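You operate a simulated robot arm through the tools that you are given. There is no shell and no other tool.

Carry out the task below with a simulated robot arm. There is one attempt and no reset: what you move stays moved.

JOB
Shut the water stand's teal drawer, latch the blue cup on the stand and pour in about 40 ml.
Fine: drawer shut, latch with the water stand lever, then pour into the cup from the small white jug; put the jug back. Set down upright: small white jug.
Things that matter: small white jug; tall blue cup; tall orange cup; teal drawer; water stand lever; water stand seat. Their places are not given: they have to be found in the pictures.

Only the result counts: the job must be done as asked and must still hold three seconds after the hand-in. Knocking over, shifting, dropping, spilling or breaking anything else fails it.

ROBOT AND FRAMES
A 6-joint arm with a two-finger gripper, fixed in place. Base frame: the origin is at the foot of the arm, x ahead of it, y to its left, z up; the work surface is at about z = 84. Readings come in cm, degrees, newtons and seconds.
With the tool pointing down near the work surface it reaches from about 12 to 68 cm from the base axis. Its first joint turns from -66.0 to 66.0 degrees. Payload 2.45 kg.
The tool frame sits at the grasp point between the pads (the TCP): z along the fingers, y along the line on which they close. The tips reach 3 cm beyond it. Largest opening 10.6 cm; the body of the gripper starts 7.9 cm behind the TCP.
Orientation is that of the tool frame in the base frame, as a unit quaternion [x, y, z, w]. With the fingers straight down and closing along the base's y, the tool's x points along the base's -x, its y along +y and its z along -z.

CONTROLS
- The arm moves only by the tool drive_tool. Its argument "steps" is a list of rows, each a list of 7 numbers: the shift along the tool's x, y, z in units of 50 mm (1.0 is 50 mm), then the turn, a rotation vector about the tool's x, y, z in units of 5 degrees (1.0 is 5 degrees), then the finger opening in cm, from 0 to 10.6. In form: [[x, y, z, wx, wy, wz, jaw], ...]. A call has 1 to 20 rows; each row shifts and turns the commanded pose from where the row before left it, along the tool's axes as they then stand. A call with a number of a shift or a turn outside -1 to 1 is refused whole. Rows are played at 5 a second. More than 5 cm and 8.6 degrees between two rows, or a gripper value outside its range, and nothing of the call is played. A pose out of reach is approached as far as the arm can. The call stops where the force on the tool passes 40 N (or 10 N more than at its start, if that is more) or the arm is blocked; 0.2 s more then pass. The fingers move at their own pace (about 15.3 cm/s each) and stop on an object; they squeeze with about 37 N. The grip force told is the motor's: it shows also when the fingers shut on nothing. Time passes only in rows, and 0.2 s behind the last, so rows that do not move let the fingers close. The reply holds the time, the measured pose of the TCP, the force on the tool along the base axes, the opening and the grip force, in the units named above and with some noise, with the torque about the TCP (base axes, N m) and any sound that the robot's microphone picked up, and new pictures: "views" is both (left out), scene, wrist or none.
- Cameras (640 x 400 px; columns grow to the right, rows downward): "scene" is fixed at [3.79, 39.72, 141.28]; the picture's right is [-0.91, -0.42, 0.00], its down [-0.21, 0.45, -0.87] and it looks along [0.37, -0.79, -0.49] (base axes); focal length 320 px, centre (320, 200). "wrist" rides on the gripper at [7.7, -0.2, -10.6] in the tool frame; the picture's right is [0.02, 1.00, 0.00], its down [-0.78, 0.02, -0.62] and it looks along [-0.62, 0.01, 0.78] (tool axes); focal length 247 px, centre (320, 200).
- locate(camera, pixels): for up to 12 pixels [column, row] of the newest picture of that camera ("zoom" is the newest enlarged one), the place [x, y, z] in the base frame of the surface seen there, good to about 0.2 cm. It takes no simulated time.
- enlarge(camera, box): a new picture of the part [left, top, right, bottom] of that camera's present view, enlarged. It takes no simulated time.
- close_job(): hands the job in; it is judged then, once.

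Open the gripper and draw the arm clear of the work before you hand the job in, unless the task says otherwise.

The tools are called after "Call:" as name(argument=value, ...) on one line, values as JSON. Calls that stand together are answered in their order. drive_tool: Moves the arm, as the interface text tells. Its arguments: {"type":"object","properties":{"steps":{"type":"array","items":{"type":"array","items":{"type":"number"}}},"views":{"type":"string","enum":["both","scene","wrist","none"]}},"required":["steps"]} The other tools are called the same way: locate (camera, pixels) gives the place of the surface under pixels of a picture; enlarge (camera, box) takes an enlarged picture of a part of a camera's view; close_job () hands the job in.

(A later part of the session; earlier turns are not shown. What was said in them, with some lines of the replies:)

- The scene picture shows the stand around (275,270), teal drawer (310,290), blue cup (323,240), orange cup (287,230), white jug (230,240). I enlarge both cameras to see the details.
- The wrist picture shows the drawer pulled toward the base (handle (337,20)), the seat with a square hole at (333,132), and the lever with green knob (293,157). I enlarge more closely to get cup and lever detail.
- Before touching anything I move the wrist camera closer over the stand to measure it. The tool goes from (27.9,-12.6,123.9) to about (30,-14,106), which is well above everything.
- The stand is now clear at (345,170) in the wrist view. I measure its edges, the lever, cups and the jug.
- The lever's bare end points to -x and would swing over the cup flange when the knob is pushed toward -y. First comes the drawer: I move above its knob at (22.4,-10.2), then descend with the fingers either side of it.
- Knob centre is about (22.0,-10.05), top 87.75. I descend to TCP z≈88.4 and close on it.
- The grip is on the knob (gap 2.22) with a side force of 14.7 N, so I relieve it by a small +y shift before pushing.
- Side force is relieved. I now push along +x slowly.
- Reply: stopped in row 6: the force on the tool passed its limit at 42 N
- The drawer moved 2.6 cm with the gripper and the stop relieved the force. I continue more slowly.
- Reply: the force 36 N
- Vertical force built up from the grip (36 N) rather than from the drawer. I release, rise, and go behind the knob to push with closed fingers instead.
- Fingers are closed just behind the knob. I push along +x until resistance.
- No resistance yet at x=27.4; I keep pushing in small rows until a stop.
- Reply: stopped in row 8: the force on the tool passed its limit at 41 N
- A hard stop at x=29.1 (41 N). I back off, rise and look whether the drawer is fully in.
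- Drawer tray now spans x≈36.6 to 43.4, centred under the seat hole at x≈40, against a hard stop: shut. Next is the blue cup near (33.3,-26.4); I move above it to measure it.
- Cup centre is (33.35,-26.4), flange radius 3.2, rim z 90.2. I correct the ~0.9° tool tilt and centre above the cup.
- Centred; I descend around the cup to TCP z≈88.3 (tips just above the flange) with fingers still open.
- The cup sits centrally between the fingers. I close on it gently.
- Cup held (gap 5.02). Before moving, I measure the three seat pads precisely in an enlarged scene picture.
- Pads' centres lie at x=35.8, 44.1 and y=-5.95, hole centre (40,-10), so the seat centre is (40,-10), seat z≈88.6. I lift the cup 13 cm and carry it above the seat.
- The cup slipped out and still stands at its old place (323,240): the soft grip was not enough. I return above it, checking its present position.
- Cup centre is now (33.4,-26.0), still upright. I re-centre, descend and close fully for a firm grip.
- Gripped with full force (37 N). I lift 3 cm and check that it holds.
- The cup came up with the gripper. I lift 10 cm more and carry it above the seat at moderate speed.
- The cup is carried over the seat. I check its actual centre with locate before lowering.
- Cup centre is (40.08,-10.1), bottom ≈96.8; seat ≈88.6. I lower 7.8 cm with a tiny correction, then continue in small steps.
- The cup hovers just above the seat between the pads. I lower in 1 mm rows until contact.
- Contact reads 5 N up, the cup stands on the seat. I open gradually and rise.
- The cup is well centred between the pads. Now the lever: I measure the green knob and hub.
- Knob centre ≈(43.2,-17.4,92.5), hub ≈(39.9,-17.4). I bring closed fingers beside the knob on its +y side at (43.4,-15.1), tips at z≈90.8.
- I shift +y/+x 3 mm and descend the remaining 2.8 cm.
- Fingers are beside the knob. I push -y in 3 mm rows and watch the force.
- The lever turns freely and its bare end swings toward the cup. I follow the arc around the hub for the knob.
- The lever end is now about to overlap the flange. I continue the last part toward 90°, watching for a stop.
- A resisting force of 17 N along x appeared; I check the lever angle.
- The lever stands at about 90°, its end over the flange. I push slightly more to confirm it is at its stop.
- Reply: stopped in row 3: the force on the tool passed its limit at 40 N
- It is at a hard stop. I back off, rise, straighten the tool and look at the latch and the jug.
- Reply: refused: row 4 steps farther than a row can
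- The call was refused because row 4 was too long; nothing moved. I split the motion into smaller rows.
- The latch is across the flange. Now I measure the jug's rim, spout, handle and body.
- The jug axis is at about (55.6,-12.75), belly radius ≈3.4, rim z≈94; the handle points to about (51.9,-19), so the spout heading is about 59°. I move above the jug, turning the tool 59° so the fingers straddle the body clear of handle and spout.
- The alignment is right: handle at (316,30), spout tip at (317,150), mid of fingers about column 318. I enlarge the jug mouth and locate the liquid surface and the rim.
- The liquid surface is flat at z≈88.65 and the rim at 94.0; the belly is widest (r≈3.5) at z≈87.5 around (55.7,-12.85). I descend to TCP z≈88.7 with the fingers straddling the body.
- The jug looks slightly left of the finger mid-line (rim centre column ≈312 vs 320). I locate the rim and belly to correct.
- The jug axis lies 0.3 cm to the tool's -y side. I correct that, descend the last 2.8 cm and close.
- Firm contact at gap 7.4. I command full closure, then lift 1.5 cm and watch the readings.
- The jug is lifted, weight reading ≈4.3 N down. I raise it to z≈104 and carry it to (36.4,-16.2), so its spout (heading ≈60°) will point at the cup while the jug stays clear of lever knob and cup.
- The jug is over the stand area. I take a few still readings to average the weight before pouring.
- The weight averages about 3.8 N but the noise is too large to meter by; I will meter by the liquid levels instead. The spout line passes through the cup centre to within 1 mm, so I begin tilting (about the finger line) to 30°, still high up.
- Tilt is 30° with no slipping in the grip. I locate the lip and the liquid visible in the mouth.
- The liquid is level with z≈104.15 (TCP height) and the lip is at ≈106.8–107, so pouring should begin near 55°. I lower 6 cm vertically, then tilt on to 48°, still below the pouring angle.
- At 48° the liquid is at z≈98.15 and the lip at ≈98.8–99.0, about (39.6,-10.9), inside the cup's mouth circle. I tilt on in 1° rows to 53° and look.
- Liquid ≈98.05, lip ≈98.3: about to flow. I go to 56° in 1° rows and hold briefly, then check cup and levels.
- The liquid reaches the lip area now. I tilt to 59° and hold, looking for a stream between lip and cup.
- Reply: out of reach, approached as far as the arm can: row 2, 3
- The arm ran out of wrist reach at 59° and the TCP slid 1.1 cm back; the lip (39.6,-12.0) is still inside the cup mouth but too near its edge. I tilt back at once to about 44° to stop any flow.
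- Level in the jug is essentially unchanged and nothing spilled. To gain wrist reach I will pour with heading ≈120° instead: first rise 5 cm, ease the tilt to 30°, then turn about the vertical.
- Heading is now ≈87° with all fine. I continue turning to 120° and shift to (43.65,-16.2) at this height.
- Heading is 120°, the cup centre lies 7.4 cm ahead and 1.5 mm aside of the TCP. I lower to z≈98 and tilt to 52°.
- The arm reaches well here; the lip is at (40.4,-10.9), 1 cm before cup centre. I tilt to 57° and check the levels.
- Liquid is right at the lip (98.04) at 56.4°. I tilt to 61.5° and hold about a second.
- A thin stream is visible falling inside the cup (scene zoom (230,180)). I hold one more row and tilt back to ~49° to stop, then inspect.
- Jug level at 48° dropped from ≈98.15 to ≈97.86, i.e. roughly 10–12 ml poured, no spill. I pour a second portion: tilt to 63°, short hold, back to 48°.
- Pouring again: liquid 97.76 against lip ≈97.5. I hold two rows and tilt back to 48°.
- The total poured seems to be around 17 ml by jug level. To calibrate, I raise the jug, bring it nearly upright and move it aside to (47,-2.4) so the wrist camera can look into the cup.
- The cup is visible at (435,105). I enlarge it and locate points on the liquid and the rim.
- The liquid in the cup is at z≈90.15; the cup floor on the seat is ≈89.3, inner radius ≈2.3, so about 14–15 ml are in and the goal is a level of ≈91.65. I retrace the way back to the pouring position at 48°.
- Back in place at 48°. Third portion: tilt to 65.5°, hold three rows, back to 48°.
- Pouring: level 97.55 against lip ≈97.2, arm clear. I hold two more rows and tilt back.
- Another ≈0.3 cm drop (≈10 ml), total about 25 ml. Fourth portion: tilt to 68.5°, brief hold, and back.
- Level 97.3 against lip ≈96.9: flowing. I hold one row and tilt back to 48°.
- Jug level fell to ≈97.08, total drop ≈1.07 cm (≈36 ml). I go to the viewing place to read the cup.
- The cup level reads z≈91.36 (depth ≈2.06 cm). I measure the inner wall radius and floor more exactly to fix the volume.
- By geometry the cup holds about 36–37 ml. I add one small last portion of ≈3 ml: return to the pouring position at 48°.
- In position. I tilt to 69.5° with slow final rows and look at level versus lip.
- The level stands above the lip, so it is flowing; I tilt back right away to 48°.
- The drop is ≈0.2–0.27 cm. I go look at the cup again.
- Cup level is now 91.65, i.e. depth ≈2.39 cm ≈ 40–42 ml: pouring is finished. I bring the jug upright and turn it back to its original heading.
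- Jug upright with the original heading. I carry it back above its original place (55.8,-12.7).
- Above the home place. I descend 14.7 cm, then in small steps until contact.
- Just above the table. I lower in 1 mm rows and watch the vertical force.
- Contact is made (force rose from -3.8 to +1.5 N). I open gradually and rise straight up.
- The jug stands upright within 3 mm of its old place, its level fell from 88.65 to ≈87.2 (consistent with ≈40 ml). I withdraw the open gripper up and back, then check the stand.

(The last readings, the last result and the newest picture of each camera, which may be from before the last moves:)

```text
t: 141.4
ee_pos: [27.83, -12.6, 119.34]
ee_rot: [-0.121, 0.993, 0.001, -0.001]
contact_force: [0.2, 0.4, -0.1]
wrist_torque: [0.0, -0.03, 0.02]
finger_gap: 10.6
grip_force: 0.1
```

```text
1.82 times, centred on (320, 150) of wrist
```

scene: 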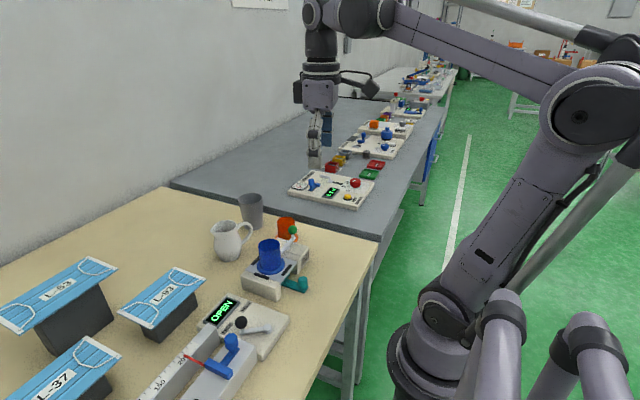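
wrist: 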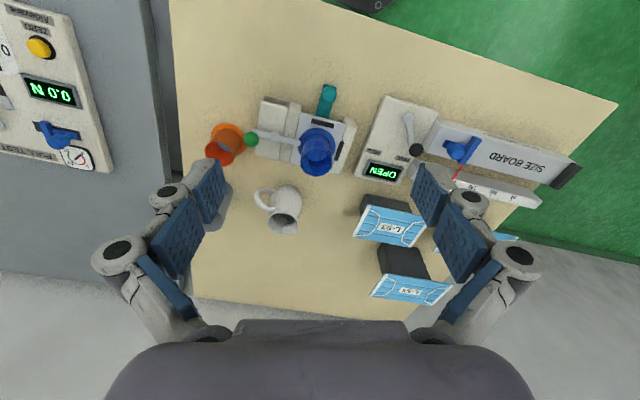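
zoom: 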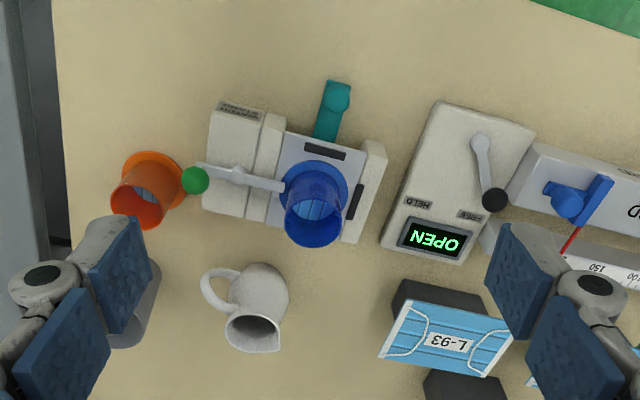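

Everything looks in place. I verify the drawer knob, lever and cup positions once more.

Call:
locate(camera="scene", pixels=[[303, 279], [303, 284], [287, 246], [280, 256], [299, 230], [269, 268], [262, 283]])

Call:
locate(camera="wrist", pixels=[[276, 138], [300, 142], [328, 92], [316, 165], [250, 140], [317, 160]])

```text
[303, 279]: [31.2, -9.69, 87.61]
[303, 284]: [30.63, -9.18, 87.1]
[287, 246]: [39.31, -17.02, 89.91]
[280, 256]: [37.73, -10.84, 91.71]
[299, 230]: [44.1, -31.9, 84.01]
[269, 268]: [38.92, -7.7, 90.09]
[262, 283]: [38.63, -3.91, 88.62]
```

```text
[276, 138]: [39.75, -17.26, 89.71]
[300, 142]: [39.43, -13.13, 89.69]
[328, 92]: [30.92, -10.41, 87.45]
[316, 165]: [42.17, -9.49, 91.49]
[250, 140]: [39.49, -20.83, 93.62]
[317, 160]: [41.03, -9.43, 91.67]
```

The drawer knob is at x≈31.0 (shut), the lever at 90° over the flange, the liquid at z≈91.6, the jug upright at home and the gripper open and clear. I hand in the job.

Call:
close_job()

```text
The job is handed in.
```

I've handed the job in. The teal drawer is shut, the blue cup is latched on the stand, and it holds roughly 40 ml. The hand-in returned no verdict.

- **Drawer:** I pushed it in until it hit a hard stop. At the final check its knob was still at x≈31.0.
- **Cup and latch:** the blue cup is centred on the seat. The lever is turned 90° to its stop, with its end over the cup's flange by only about 0.3 cm. On the first try the cup slipped out of a soft grip and shifted about 0.4 cm. It stayed upright, and a firm grip then held it.
- **Pour:** it went in as several small portions. From the cup's level I put the amount at about 40–42 ml, and the drop in the jug's level agrees. That figure rests on measured levels and an estimated inner cup radius, so it could be off by a few ml either way.
- **Reach limit:** during one early tilt the arm ran out of reach and slid back about 1 cm. I changed the pouring direction after that. I saw no spill in the pictures.
- **Jug:** it is back upright within about 3 mm of where it started.

The gripper is open and clear of the work.
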